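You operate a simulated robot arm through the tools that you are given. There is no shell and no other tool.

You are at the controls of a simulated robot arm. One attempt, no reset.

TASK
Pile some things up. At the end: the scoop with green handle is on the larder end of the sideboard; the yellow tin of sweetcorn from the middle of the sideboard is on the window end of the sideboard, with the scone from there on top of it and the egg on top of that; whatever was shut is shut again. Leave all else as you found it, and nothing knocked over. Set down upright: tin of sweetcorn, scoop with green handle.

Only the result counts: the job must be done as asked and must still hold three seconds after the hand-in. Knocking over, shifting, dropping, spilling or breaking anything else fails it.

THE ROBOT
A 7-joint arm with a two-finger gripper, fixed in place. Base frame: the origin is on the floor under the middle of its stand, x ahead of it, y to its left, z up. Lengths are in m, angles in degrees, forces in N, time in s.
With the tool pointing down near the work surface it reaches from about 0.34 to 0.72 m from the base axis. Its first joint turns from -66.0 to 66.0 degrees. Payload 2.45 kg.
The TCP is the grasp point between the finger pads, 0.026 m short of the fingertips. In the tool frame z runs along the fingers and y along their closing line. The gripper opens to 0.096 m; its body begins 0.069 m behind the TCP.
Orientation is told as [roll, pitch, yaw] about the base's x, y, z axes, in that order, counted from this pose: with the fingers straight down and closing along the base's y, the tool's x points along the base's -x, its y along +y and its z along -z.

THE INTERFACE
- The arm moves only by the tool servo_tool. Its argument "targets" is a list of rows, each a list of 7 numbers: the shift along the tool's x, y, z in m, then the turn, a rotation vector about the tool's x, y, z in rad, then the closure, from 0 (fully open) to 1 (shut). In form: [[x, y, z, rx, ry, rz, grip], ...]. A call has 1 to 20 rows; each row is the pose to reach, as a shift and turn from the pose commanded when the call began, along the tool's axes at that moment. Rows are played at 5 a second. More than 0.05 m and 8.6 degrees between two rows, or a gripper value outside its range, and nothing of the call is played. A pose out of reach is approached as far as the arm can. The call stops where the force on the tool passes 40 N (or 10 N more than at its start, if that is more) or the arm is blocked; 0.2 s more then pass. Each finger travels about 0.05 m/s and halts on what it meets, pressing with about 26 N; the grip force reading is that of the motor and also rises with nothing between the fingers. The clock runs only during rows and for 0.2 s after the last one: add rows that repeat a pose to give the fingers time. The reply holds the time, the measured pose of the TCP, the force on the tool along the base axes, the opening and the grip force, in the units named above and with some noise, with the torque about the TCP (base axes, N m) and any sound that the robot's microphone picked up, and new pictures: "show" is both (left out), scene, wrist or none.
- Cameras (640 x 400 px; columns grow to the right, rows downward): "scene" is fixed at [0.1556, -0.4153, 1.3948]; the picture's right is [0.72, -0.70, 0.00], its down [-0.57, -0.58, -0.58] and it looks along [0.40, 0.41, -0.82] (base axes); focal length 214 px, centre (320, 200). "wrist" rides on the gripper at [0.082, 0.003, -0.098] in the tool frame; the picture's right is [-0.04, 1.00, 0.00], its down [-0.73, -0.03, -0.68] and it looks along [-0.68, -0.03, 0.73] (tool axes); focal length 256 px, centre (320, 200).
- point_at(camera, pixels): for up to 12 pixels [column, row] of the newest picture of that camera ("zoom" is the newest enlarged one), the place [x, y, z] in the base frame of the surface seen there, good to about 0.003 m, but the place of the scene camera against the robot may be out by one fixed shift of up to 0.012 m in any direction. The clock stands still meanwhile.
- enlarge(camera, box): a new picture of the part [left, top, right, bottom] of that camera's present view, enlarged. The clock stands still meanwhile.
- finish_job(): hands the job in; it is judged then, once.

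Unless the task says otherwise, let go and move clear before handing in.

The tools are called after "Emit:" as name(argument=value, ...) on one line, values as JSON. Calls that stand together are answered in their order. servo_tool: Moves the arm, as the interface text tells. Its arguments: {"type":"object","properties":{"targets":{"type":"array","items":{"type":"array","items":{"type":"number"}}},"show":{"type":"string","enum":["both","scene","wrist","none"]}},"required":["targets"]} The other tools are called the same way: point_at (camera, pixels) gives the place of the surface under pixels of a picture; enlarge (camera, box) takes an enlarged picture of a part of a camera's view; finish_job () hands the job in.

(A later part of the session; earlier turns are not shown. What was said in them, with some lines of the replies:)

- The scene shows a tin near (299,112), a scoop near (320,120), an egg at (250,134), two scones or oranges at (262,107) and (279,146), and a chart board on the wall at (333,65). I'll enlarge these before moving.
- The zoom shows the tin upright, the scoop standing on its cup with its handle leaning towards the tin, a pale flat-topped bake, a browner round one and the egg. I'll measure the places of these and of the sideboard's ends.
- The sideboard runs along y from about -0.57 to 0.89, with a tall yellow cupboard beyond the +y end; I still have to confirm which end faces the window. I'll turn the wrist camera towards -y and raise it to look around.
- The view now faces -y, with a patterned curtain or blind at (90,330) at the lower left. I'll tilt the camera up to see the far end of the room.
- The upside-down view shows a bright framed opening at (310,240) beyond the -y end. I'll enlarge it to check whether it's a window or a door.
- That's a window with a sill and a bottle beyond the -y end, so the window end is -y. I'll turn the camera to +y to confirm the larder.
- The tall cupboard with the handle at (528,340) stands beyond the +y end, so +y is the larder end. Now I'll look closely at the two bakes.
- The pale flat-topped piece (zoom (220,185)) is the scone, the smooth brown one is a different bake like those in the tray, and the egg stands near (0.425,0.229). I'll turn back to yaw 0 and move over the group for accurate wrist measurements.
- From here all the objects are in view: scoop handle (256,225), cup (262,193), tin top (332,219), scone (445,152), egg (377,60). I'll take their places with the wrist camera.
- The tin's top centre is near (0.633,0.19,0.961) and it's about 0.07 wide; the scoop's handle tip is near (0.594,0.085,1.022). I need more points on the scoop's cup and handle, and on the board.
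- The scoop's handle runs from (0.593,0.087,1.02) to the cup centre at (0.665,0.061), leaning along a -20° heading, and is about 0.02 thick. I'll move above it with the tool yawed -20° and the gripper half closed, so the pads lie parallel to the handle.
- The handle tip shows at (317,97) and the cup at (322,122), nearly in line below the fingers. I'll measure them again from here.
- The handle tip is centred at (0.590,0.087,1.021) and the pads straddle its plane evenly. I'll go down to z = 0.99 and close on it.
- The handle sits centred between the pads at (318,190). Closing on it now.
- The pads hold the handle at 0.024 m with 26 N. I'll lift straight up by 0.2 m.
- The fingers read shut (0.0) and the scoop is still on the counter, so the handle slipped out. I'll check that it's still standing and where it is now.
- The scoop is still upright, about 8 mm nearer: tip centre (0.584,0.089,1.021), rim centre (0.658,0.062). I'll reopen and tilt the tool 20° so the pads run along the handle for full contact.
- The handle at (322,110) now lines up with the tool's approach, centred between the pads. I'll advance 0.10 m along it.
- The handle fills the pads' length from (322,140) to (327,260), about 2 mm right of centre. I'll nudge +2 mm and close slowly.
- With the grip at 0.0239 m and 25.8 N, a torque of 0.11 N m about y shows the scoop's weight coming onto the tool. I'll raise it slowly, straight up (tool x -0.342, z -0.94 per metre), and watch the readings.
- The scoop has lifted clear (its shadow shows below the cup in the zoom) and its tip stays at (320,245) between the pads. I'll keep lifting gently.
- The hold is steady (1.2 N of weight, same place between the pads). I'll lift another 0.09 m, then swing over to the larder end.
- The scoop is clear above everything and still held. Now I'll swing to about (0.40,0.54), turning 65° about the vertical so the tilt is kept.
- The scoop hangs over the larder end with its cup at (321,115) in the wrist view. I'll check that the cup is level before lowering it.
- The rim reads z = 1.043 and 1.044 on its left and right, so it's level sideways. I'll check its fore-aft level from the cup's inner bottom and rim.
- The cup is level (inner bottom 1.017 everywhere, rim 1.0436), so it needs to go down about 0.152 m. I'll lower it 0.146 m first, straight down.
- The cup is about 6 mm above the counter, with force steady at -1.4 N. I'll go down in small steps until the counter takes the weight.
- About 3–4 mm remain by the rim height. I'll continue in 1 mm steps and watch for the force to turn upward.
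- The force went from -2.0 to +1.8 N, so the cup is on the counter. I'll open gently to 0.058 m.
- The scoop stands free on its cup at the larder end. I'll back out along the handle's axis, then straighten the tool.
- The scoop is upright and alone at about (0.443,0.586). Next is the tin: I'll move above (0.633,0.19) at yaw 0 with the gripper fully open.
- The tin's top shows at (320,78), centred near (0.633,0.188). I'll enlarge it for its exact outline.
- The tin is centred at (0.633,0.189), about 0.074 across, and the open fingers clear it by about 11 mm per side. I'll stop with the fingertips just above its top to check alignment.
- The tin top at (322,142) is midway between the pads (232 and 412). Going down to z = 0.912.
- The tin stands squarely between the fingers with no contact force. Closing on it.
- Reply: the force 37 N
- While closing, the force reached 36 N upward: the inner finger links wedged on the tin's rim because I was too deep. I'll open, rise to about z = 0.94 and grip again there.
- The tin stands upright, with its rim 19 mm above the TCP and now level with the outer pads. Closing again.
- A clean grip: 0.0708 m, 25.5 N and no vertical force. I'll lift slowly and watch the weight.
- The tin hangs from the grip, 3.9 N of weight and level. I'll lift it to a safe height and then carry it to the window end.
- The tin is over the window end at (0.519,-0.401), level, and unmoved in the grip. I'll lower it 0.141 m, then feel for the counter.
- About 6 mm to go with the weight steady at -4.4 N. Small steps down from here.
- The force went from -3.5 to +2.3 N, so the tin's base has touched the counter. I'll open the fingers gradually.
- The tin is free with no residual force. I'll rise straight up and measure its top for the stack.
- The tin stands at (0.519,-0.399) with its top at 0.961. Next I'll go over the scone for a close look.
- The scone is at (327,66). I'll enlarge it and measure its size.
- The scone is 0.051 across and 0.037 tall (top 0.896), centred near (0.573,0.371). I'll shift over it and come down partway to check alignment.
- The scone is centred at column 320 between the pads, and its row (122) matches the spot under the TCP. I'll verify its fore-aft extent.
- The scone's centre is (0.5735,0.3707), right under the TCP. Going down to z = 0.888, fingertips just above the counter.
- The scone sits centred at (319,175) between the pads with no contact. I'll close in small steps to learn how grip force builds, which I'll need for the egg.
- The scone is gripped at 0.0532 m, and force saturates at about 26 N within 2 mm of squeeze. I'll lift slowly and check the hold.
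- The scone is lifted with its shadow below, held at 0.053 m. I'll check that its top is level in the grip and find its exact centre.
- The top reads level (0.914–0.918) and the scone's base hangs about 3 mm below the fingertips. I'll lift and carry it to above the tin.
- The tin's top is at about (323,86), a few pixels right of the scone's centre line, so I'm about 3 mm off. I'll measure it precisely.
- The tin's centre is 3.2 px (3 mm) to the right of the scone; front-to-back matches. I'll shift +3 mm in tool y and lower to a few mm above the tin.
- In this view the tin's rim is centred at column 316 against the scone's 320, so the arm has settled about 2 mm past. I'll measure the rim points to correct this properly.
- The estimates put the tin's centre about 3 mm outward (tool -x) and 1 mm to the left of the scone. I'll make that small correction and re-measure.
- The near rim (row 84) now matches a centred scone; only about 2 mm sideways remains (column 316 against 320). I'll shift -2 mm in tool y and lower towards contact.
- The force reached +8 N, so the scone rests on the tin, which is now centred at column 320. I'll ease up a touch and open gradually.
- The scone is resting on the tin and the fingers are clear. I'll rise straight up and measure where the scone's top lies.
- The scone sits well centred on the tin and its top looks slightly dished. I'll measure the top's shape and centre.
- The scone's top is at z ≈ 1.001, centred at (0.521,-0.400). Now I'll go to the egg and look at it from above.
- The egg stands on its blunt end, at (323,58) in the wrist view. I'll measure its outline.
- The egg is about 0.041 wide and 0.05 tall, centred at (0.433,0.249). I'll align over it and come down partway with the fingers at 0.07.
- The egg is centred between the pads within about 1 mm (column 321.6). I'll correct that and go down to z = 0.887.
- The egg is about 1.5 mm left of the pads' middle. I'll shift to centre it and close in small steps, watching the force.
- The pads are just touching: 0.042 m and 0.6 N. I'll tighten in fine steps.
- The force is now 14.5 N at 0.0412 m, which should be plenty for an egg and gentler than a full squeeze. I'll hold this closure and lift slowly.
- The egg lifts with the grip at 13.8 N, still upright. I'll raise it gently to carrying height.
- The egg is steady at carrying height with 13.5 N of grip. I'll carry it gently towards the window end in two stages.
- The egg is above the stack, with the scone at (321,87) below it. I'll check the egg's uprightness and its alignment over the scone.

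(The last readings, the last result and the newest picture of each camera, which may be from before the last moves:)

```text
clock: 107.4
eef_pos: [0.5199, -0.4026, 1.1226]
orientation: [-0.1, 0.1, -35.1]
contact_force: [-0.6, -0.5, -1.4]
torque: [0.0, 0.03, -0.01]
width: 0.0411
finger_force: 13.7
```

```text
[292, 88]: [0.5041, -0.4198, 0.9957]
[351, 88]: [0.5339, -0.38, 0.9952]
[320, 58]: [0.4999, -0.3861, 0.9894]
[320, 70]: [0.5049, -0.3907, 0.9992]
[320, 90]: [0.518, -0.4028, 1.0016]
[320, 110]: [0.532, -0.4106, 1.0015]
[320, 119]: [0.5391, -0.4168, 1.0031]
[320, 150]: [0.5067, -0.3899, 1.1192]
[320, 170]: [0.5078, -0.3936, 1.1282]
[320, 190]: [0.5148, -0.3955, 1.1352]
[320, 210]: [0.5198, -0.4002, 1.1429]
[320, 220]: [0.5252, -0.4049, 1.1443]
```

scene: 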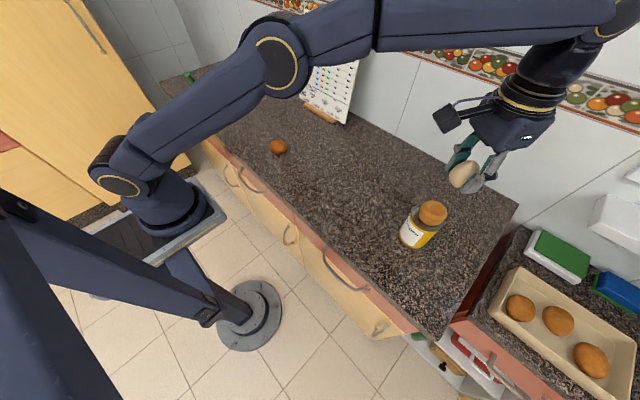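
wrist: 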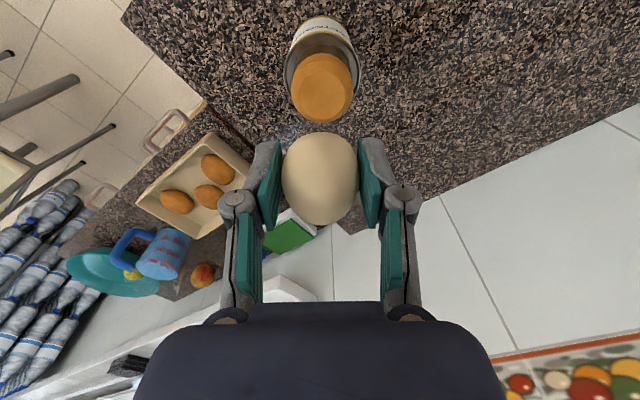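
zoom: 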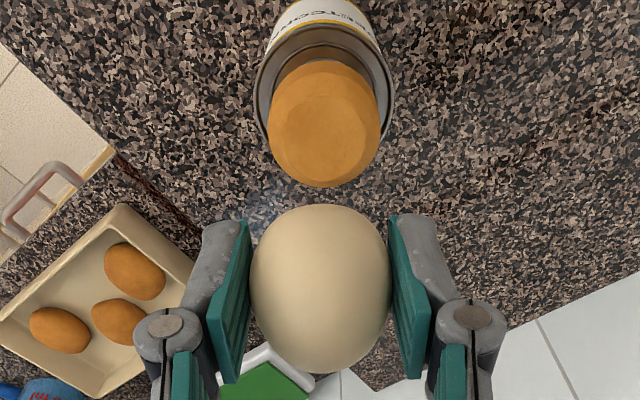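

The egg hangs upright and the scone is about 2 mm to its right (322.5 against 320.5). I'll shift +2 mm and lower to a few mm above the scone.

Emit:
servo_tool(targets=[[0, 0.001, 0.005, 0, 0, 0, 0.583], [0, 0.002, 0.015, 0, 0, 0, 0.583], [0, 0.002, 0.03, 0, 0, 0, 0.583], [0, 0.002, 0.045, 0, 0, 0, 0.583], [0, 0.002, 0.06, 0, 0, 0, 0.583], [0, 0.002, 0.072, 0, 0, 0, 0.583], [0, 0.002, 0.08, 0, 0, 0, 0.583], [0, 0.002, 0.084, 0, 0, 0, 0.583], [0, 0.002, 0.084, 0, 0, 0, 0.583], [0, 0.002, 0.084, 0, 0, 0, 0.583]], show="both")

Emit:
enlarge(camera="scene", box=[400, 165, 480, 225])

Emit:
enlarge(camera="wrist", box=[240, 80, 400, 240])

```text
clock: 109.6
eef_pos: [0.5206, -0.3991, 1.0397]
orientation: [-0.1, -0.1, -35.0]
contact_force: [0.1, 0.4, -1.0]
torque: [-0.04, 0.01, -0.03]
width: 0.0415
finger_force: 4.1
```

scene: 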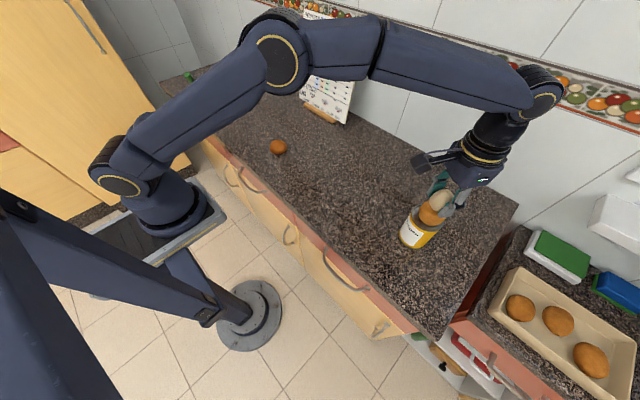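
wrist: 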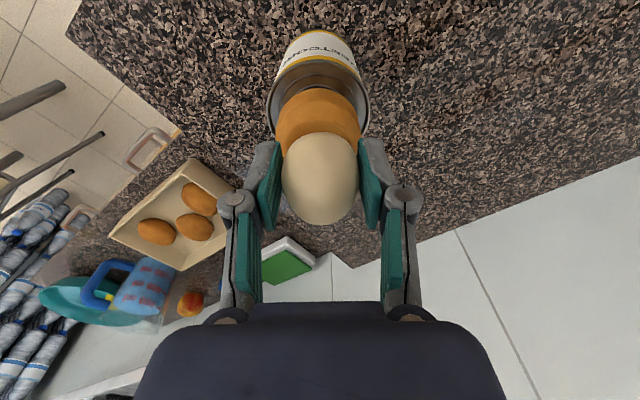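

```text
6.67 times, centred on (440, 195) of scene
```

zoom: 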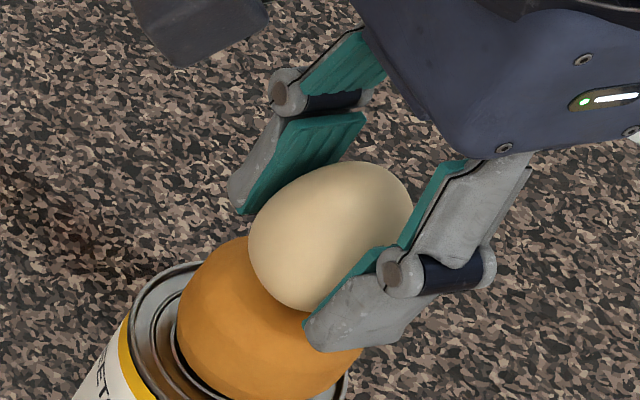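

```text
2.50 times, centred on (320, 160) of wrist
```

zoom: 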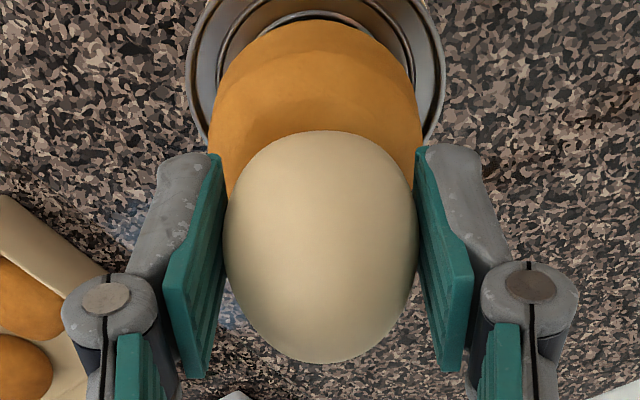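

The egg's outline in the wrist view is unchanged (rows 132–225), but grip force has eased to 4.1 N, so I'll firm it slightly. I'll also correct 1 mm sideways and keep lowering slowly.

Emit:
servo_tool(targets=[[0, 0, 0, 0, 0, 0, 0.586], [0, -0.0006, 0.001, 0, 0, 0, 0.587], [0, -0.0012, 0.003, 0, 0, 0, 0.587], [0, -0.0012, 0.005, 0, 0, 0, 0.587], [0, -0.0012, 0.005, 0, 0, 0, 0.587]], show="wrist")

Emit:
enlarge(camera="scene", box=[400, 165, 480, 225])

```text
clock: 110.8
eef_pos: [0.5202, -0.4004, 1.0337]
orientation: [0.0, 0.0, -35.2]
contact_force: [0.2, 1.1, -1.2]
torque: [0.03, -0.01, -0.01]
width: 0.0412
finger_force: 13.9
```

wrist: 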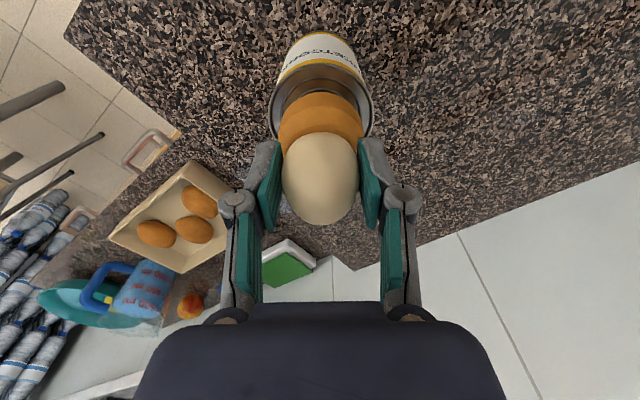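

```text
6.67 times, centred on (440, 195) of scene
```

zoom: 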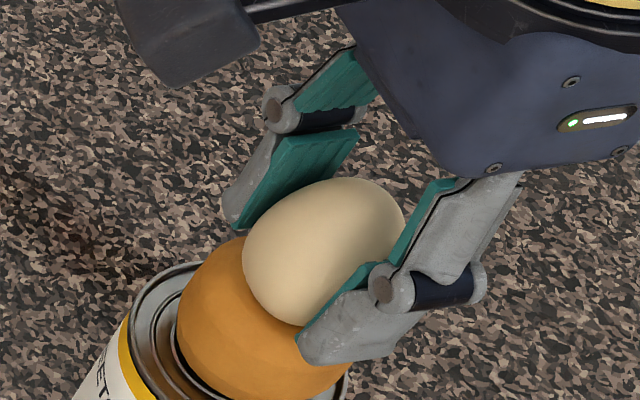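

Grip is back to 13.9 N at z = 1.0337, and the egg is within a few mm of the scone. Stepping down 1 mm at a time.

Emit:
servo_tool(targets=[[0, 0, 0.001, 0, 0, 0, 0.587], [0, 0, 0.002, 0, 0, 0, 0.587], [0, 0, 0.002, 0, 0, 0, 0.587]], show="none")

Emit:
servo_tool(targets=[[0, 0, 0.001, 0, 0, 0, 0.587], [0, 0, 0.001, 0, 0, 0, 0.587]], show="none")

```text
clock: 111.6
eef_pos: [0.5206, -0.4006, 1.0316]
orientation: [0.1, 0.0, -35.1]
contact_force: [-0.5, 0.6, -1.2]
torque: [0.02, -0.03, 0.01]
width: 0.041
finger_force: 14.1
```

```text
clock: 112.2
eef_pos: [0.5198, -0.4006, 1.031]
orientation: [-0.1, 0.0, -35.1]
contact_force: [-0.7, 0.7, -0.8]
torque: [-0.02, -0.01, -0.01]
width: 0.0407
finger_force: 13.9
```

Emit:
servo_tool(targets=[[0, 0, 0.001, 0, 0, 0, 0.587], [0, 0, 0.001, 0, 0, 0, 0.587]], show="none")

Emit:
enlarge(camera="scene", box=[400, 165, 480, 225])

```text
clock: 112.8
eef_pos: [0.5181, -0.4005, 1.0295]
orientation: [0.1, -0.1, -35.1]
contact_force: [0.1, -0.5, -0.9]
torque: [0.03, 0.0, 0.04]
width: 0.0409
finger_force: 14.8
```

```text
6.67 times, centred on (440, 195) of scene
```

zoom: 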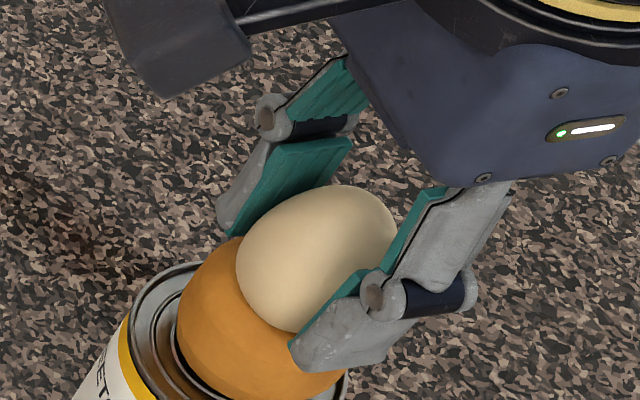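

No contact yet (-0.9 N). Continuing down in 0.7 mm steps.

Emit:
servo_tool(targets=[[0, 0, 0.0007, 0, 0, 0, 0.587], [0, 0, 0.0007, 0, 0, 0, 0.587]], show="none")

Emit:
servo_tool(targets=[[0, 0, 0.0007, 0, 0, 0, 0.587], [0, 0, 0.0007, 0, 0, 0, 0.587]], show="none")

```text
clock: 113.4
eef_pos: [0.5192, -0.401, 1.0293]
orientation: [0.2, 0.0, -35.1]
contact_force: [0.8, 0.1, 0.4]
torque: [0.0, 0.01, -0.02]
width: 0.041
finger_force: 13.9
```

```text
clock: 114.0
eef_pos: [0.5194, -0.4012, 1.0297]
orientation: [0.0, 0.0, -35.1]
contact_force: [-0.5, -0.5, 2.0]
torque: [-0.06, 0.06, 0.01]
width: 0.0409
finger_force: 14.0
```

Force has turned to +2.0 N, so the egg is resting on the scone. I'll look once more before letting go.

Emit:
servo_tool(targets=[[0, 0, 0, 0, 0, 0, 0.587], [0, 0, 0, 0, 0, 0, 0.587]], show="both")

Emit:
enlarge(camera="wrist", box=[240, 80, 400, 240])

Emit:
enlarge(camera="scene", box=[400, 170, 480, 230])

```text
clock: 114.6
eef_pos: [0.5204, -0.4004, 1.0286]
orientation: [0.0, -0.1, -35.1]
contact_force: [0.0, -0.6, 2.9]
torque: [0.0, 0.06, -0.03]
width: 0.0411
finger_force: 13.8
```

scene: 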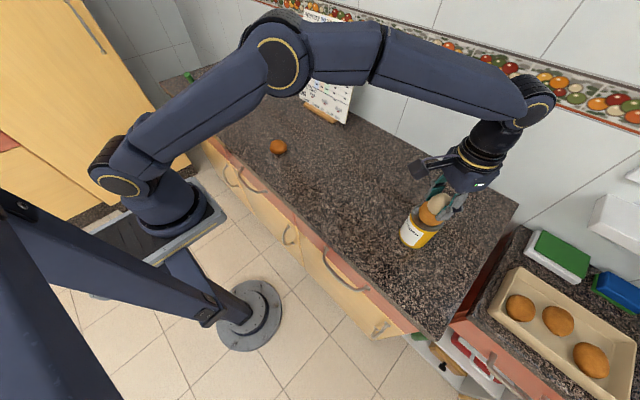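
wrist: 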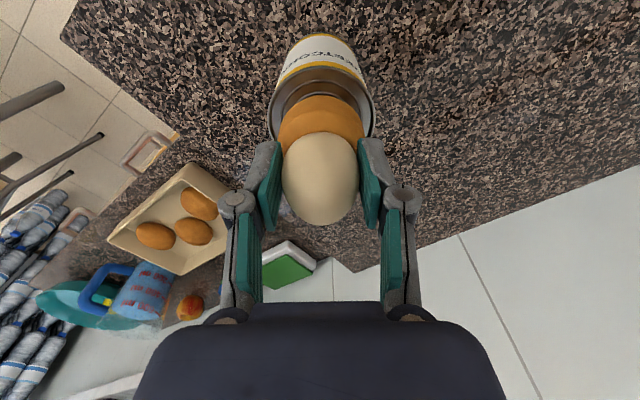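

```text
2.50 times, centred on (320, 160) of wrist
```

zoom: 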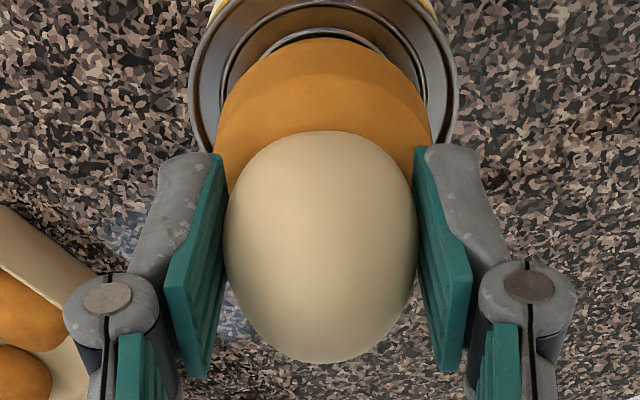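

```text
6.67 times, centred on (440, 200) of scene
```

zoom: 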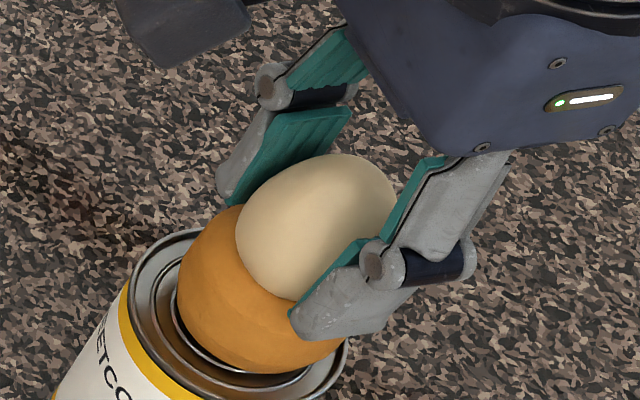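

The egg (column 320) is centred over the scone (column 321) and pressing lightly at 2.9 N. I'll open very gradually.

Emit:
servo_tool(targets=[[0, 0, 0, 0, 0, 0, 0.582], [0, 0, 0, 0, 0, 0, 0.577], [0, 0, 0, 0, 0, 0, 0.572], [0, 0, 0, 0, 0, 0, 0.567], [0, 0, 0, 0, 0, 0, 0.562], [0, 0, 0, 0, 0, 0, 0.557], [0, 0, 0, 0, 0, 0, 0.55], [0, 0, 0, 0, 0, 0, 0.55]], show="both")

Emit:
enlarge(camera="wrist", box=[240, 80, 400, 240])

Emit:
enlarge(camera="scene", box=[400, 170, 480, 230])

```text
clock: 116.4
eef_pos: [0.5201, -0.4011, 1.0288]
orientation: [0.0, 0.0, -35.2]
contact_force: [-0.6, 0.0, 0.1]
torque: [0.0, 0.0, 0.03]
width: 0.0433
finger_force: 0.1
```

scene: 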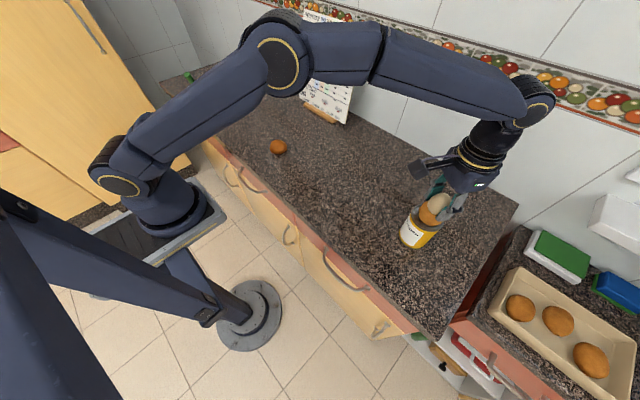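
wrist: 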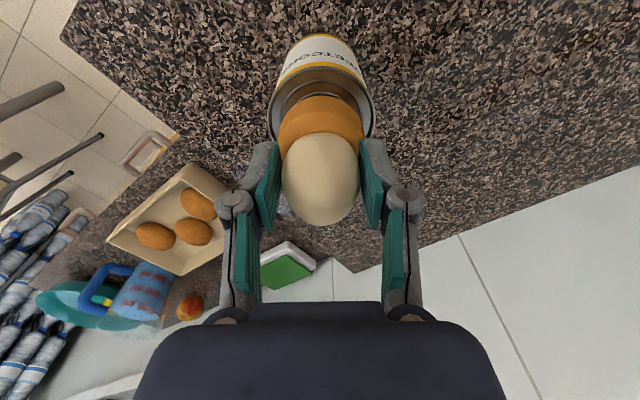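

```text
2.50 times, centred on (320, 160) of wrist
```

zoom: 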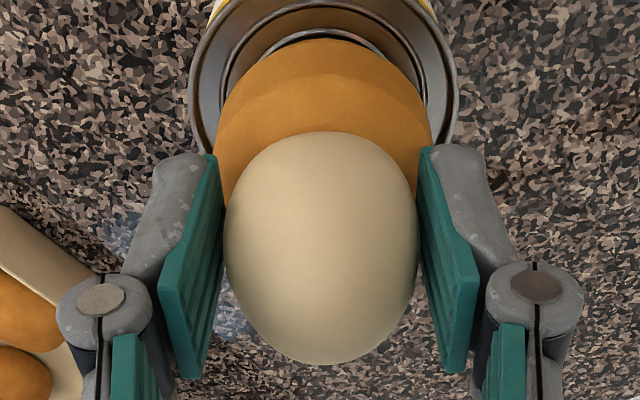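

```text
6.67 times, centred on (440, 200) of scene
```

zoom: 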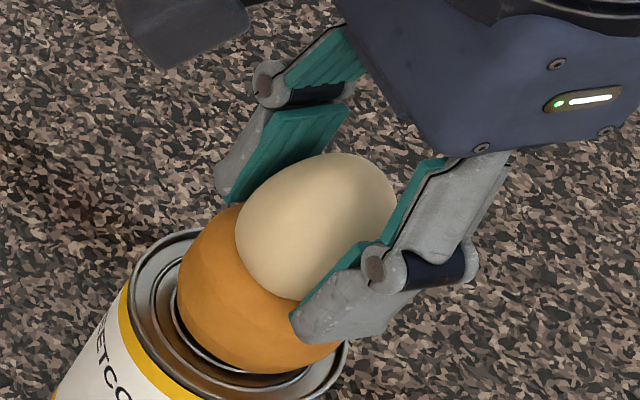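

The fingers are off the egg (0.0433 m, 0.1 N) and it hasn't moved. I'll open a little wider and wait to see if it stays, still caged by the pads.

Emit:
servo_tool(targets=[[0, 0, 0, 0, 0, 0, 0.54], [0, 0, 0, 0, 0, 0, 0.52], [0, 0, 0, 0, 0, 0, 0.5], [0, 0, 0, 0, 0, 0, 0.5], [0, 0, 0, 0, 0, 0, 0.5], [0, 0, 0, 0, 0, 0, 0.5], [0, 0, 0, 0, 0, 0, 0.5], [0, 0, 0, 0, 0, 0, 0.5], [0, 0, 0, 0, 0, 0, 0.5], [0, 0, 0, 0, 0, 0, 0.5]], show="both")

Emit:
enlarge(camera="wrist", box=[240, 80, 400, 240])

Emit:
enlarge(camera="scene", box=[400, 170, 480, 230])

```text
clock: 118.6
eef_pos: [0.5207, -0.4012, 1.0284]
orientation: [-0.1, 0.0, -35.1]
contact_force: [-0.2, 0.1, -0.2]
torque: [0.02, 0.0, 0.0]
width: 0.048
finger_force: 0.1
```

scene: 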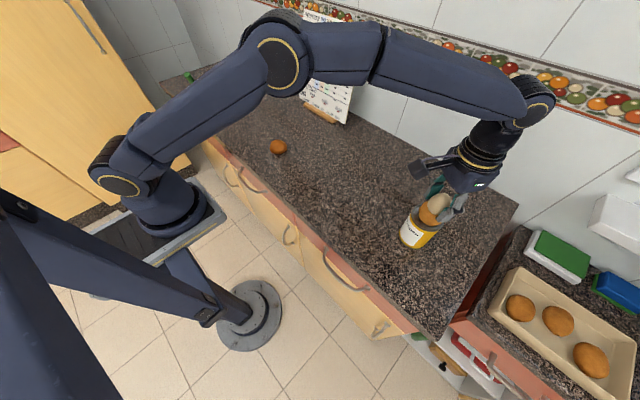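
wrist: 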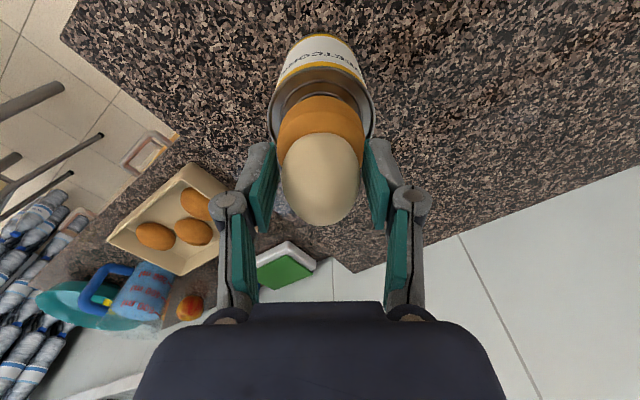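

```text
2.50 times, centred on (320, 160) of wrist
```

zoom: 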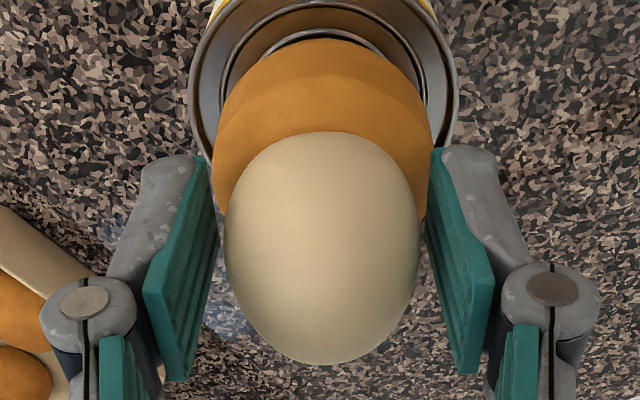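

```text
6.67 times, centred on (440, 200) of scene
```

zoom: 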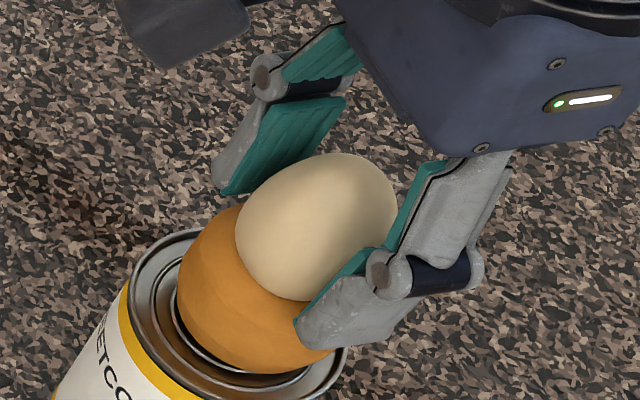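

The egg is standing still on its own after 2 s. I'll open further and rise straight up slowly.

Emit:
servo_tool(targets=[[0, 0, 0, 0, 0, 0, 0.45], [0, 0, 0, 0, 0, 0, 0.38], [0, 0, 0, 0, 0, 0, 0.3], [0, 0, 0, 0, 0, 0, 0.25], [0, 0, -0.006, 0, 0, 0, 0.25], [0, 0, -0.015, 0, 0, 0, 0.25], [0, 0, -0.03, 0, 0, 0, 0.25], [0, 0, -0.05, 0, 0, 0, 0.25], [0, 0, -0.075, 0, 0, 0, 0.25], [0, 0, -0.1, 0, 0, 0, 0.25], [0, 0, -0.12, 0, 0, 0, 0.25], [0, 0, -0.12, 0, 0, 0, 0.25]], show="both")

Emit:
enlarge(camera="scene", box=[390, 175, 470, 250])

```text
clock: 121.2
eef_pos: [0.5205, -0.4006, 1.1497]
orientation: [0.1, 0.0, -35.1]
contact_force: [-0.6, -0.6, -1.1]
torque: [-0.01, -0.02, -0.03]
width: 0.0719
finger_force: 0.0
```

scene: 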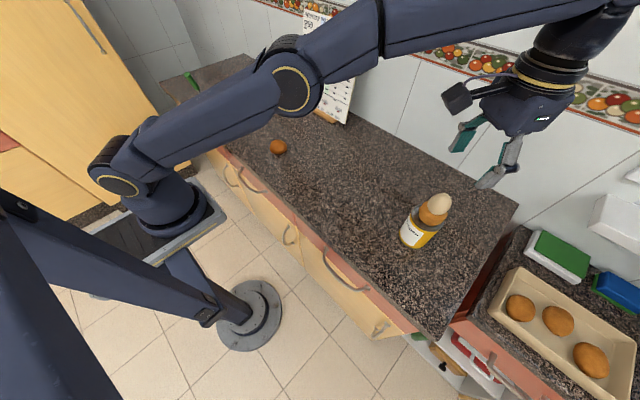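
wrist: 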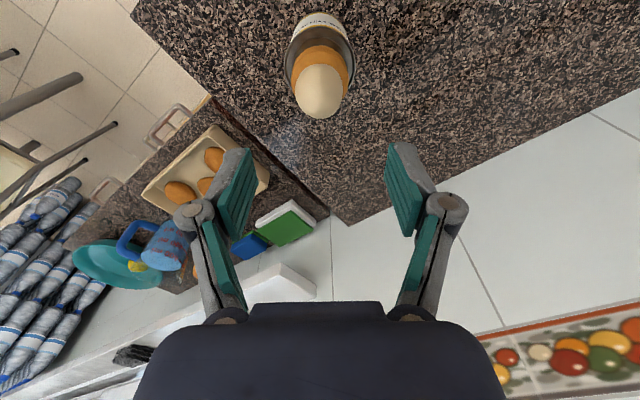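

```text
5.33 times, centred on (430, 212) of scene
```

zoom: 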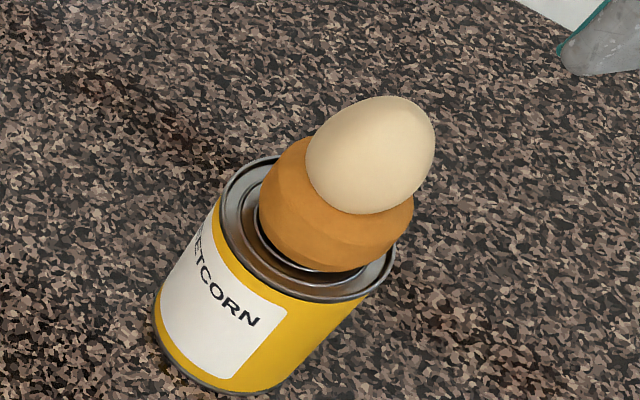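

The tin, scone and egg stand together with the fingers well above. I'll move the arm up and away, wait, and inspect everything.

Emit:
servo_tool(targets=[[0, 0, -0.02, 0, 0, 0, 0.25], [0, 0, -0.05, 0, 0, 0, 0.25], [0.02, 0, -0.07, 0, 0, 0, 0.2], [0.05, 0.02, -0.08, 0, 0, 0, 0.1], [0.08, 0.05, -0.08, 0, 0, 0, 0], [0.1, 0.09, -0.08, 0, 0, 0, 0], [0.12, 0.13, -0.08, 0, 0, 0, 0], [0.14, 0.17, -0.08, 0, 0, 0, 0], [0.16, 0.21, -0.08, 0, 0, 0, 0], [0.18, 0.25, -0.08, 0, 0, 0, 0], [0.2, 0.29, -0.08, 0, 0, 0, 0], [0.2, 0.29, -0.08, 0, 0, 0, 0], [0.2, 0.29, -0.08, 0, 0, 0, 0], [0.2, 0.29, -0.08, 0, 0, 0, 0], [0.2, 0.29, -0.08, 0, 0, 0, 0]], show="both")

Emit:
enlarge(camera="scene", box=[390, 175, 470, 250])

Emit:
enlarge(camera="scene", box=[150, 50, 390, 170])

```text
clock: 124.4
eef_pos: [0.5234, -0.0493, 1.2294]
orientation: [-0.1, 0.1, -35.2]
contact_force: [-0.2, -0.1, 0.0]
torque: [0.0, -0.03, 0.0]
width: 0.0961
finger_force: 0.0
out of reach, approached as far as the arm can: row 1, 2, 3, 4, 5
```

scene: 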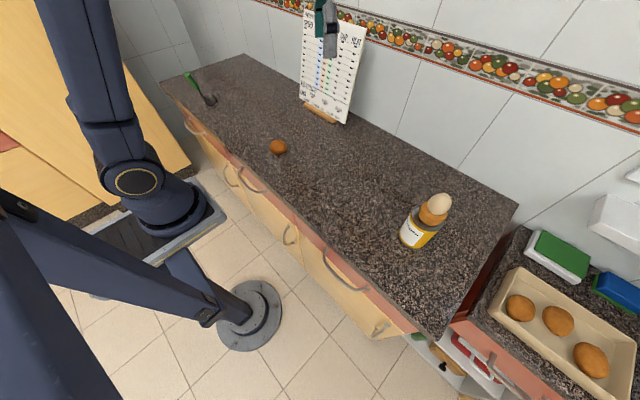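
wrist: 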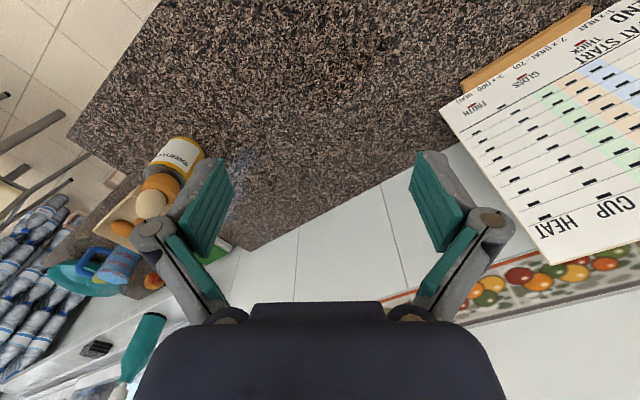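

```text
5.33 times, centred on (430, 212) of scene
```

zoom: 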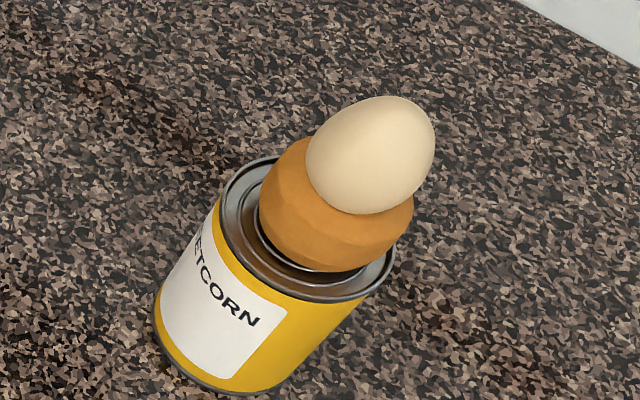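

```text
2.67 times, centred on (270, 110) of scene
```

zoom: 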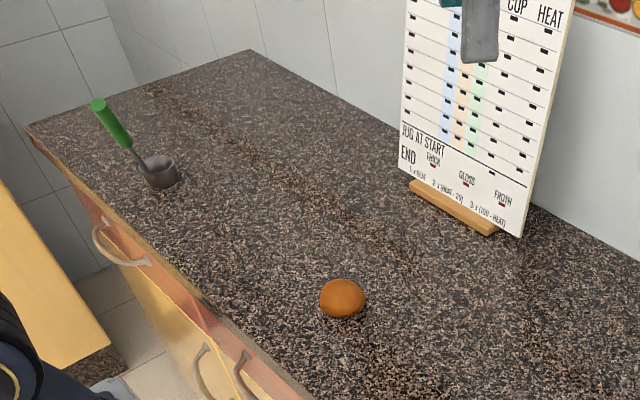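

The stack is unchanged more than 3 s after release (egg, scone and tin upright in the zoom). The scoop stands at the larder end, the brown bake is still at (279,146), and nothing was opened. The arm is clear, so I'm handing in.

Emit:
finish_job()

```text
The job is handed in.
```

The job is handed in. The last pictures, taken more than three seconds after I let go of the egg, showed everything where you asked for it. I haven't been told the judge's verdict.

- **Scoop:** it stands upright on its cup at the larder end, at about (0.44, 0.59). My first grip slipped off the handle and shifted it about 8 mm, but it stayed standing.
- **Stack:** the tin stands upright at the window end, at about (0.52, -0.40). The scone is centred on it, and the egg stands on its blunt end on top.
- **Which piece is the scone:** I used the pale, flat-topped bake. I took the smooth brown one for a roll, like those in the tray, and left it where it was.
- **Everything else:** I opened nothing, and the brown bake and the chart board look unmoved. The arm was clear before I handed in.

I took the larder end to be the one by the tall yellow cupboard. The window end is the one below the window I found with the wrist camera.
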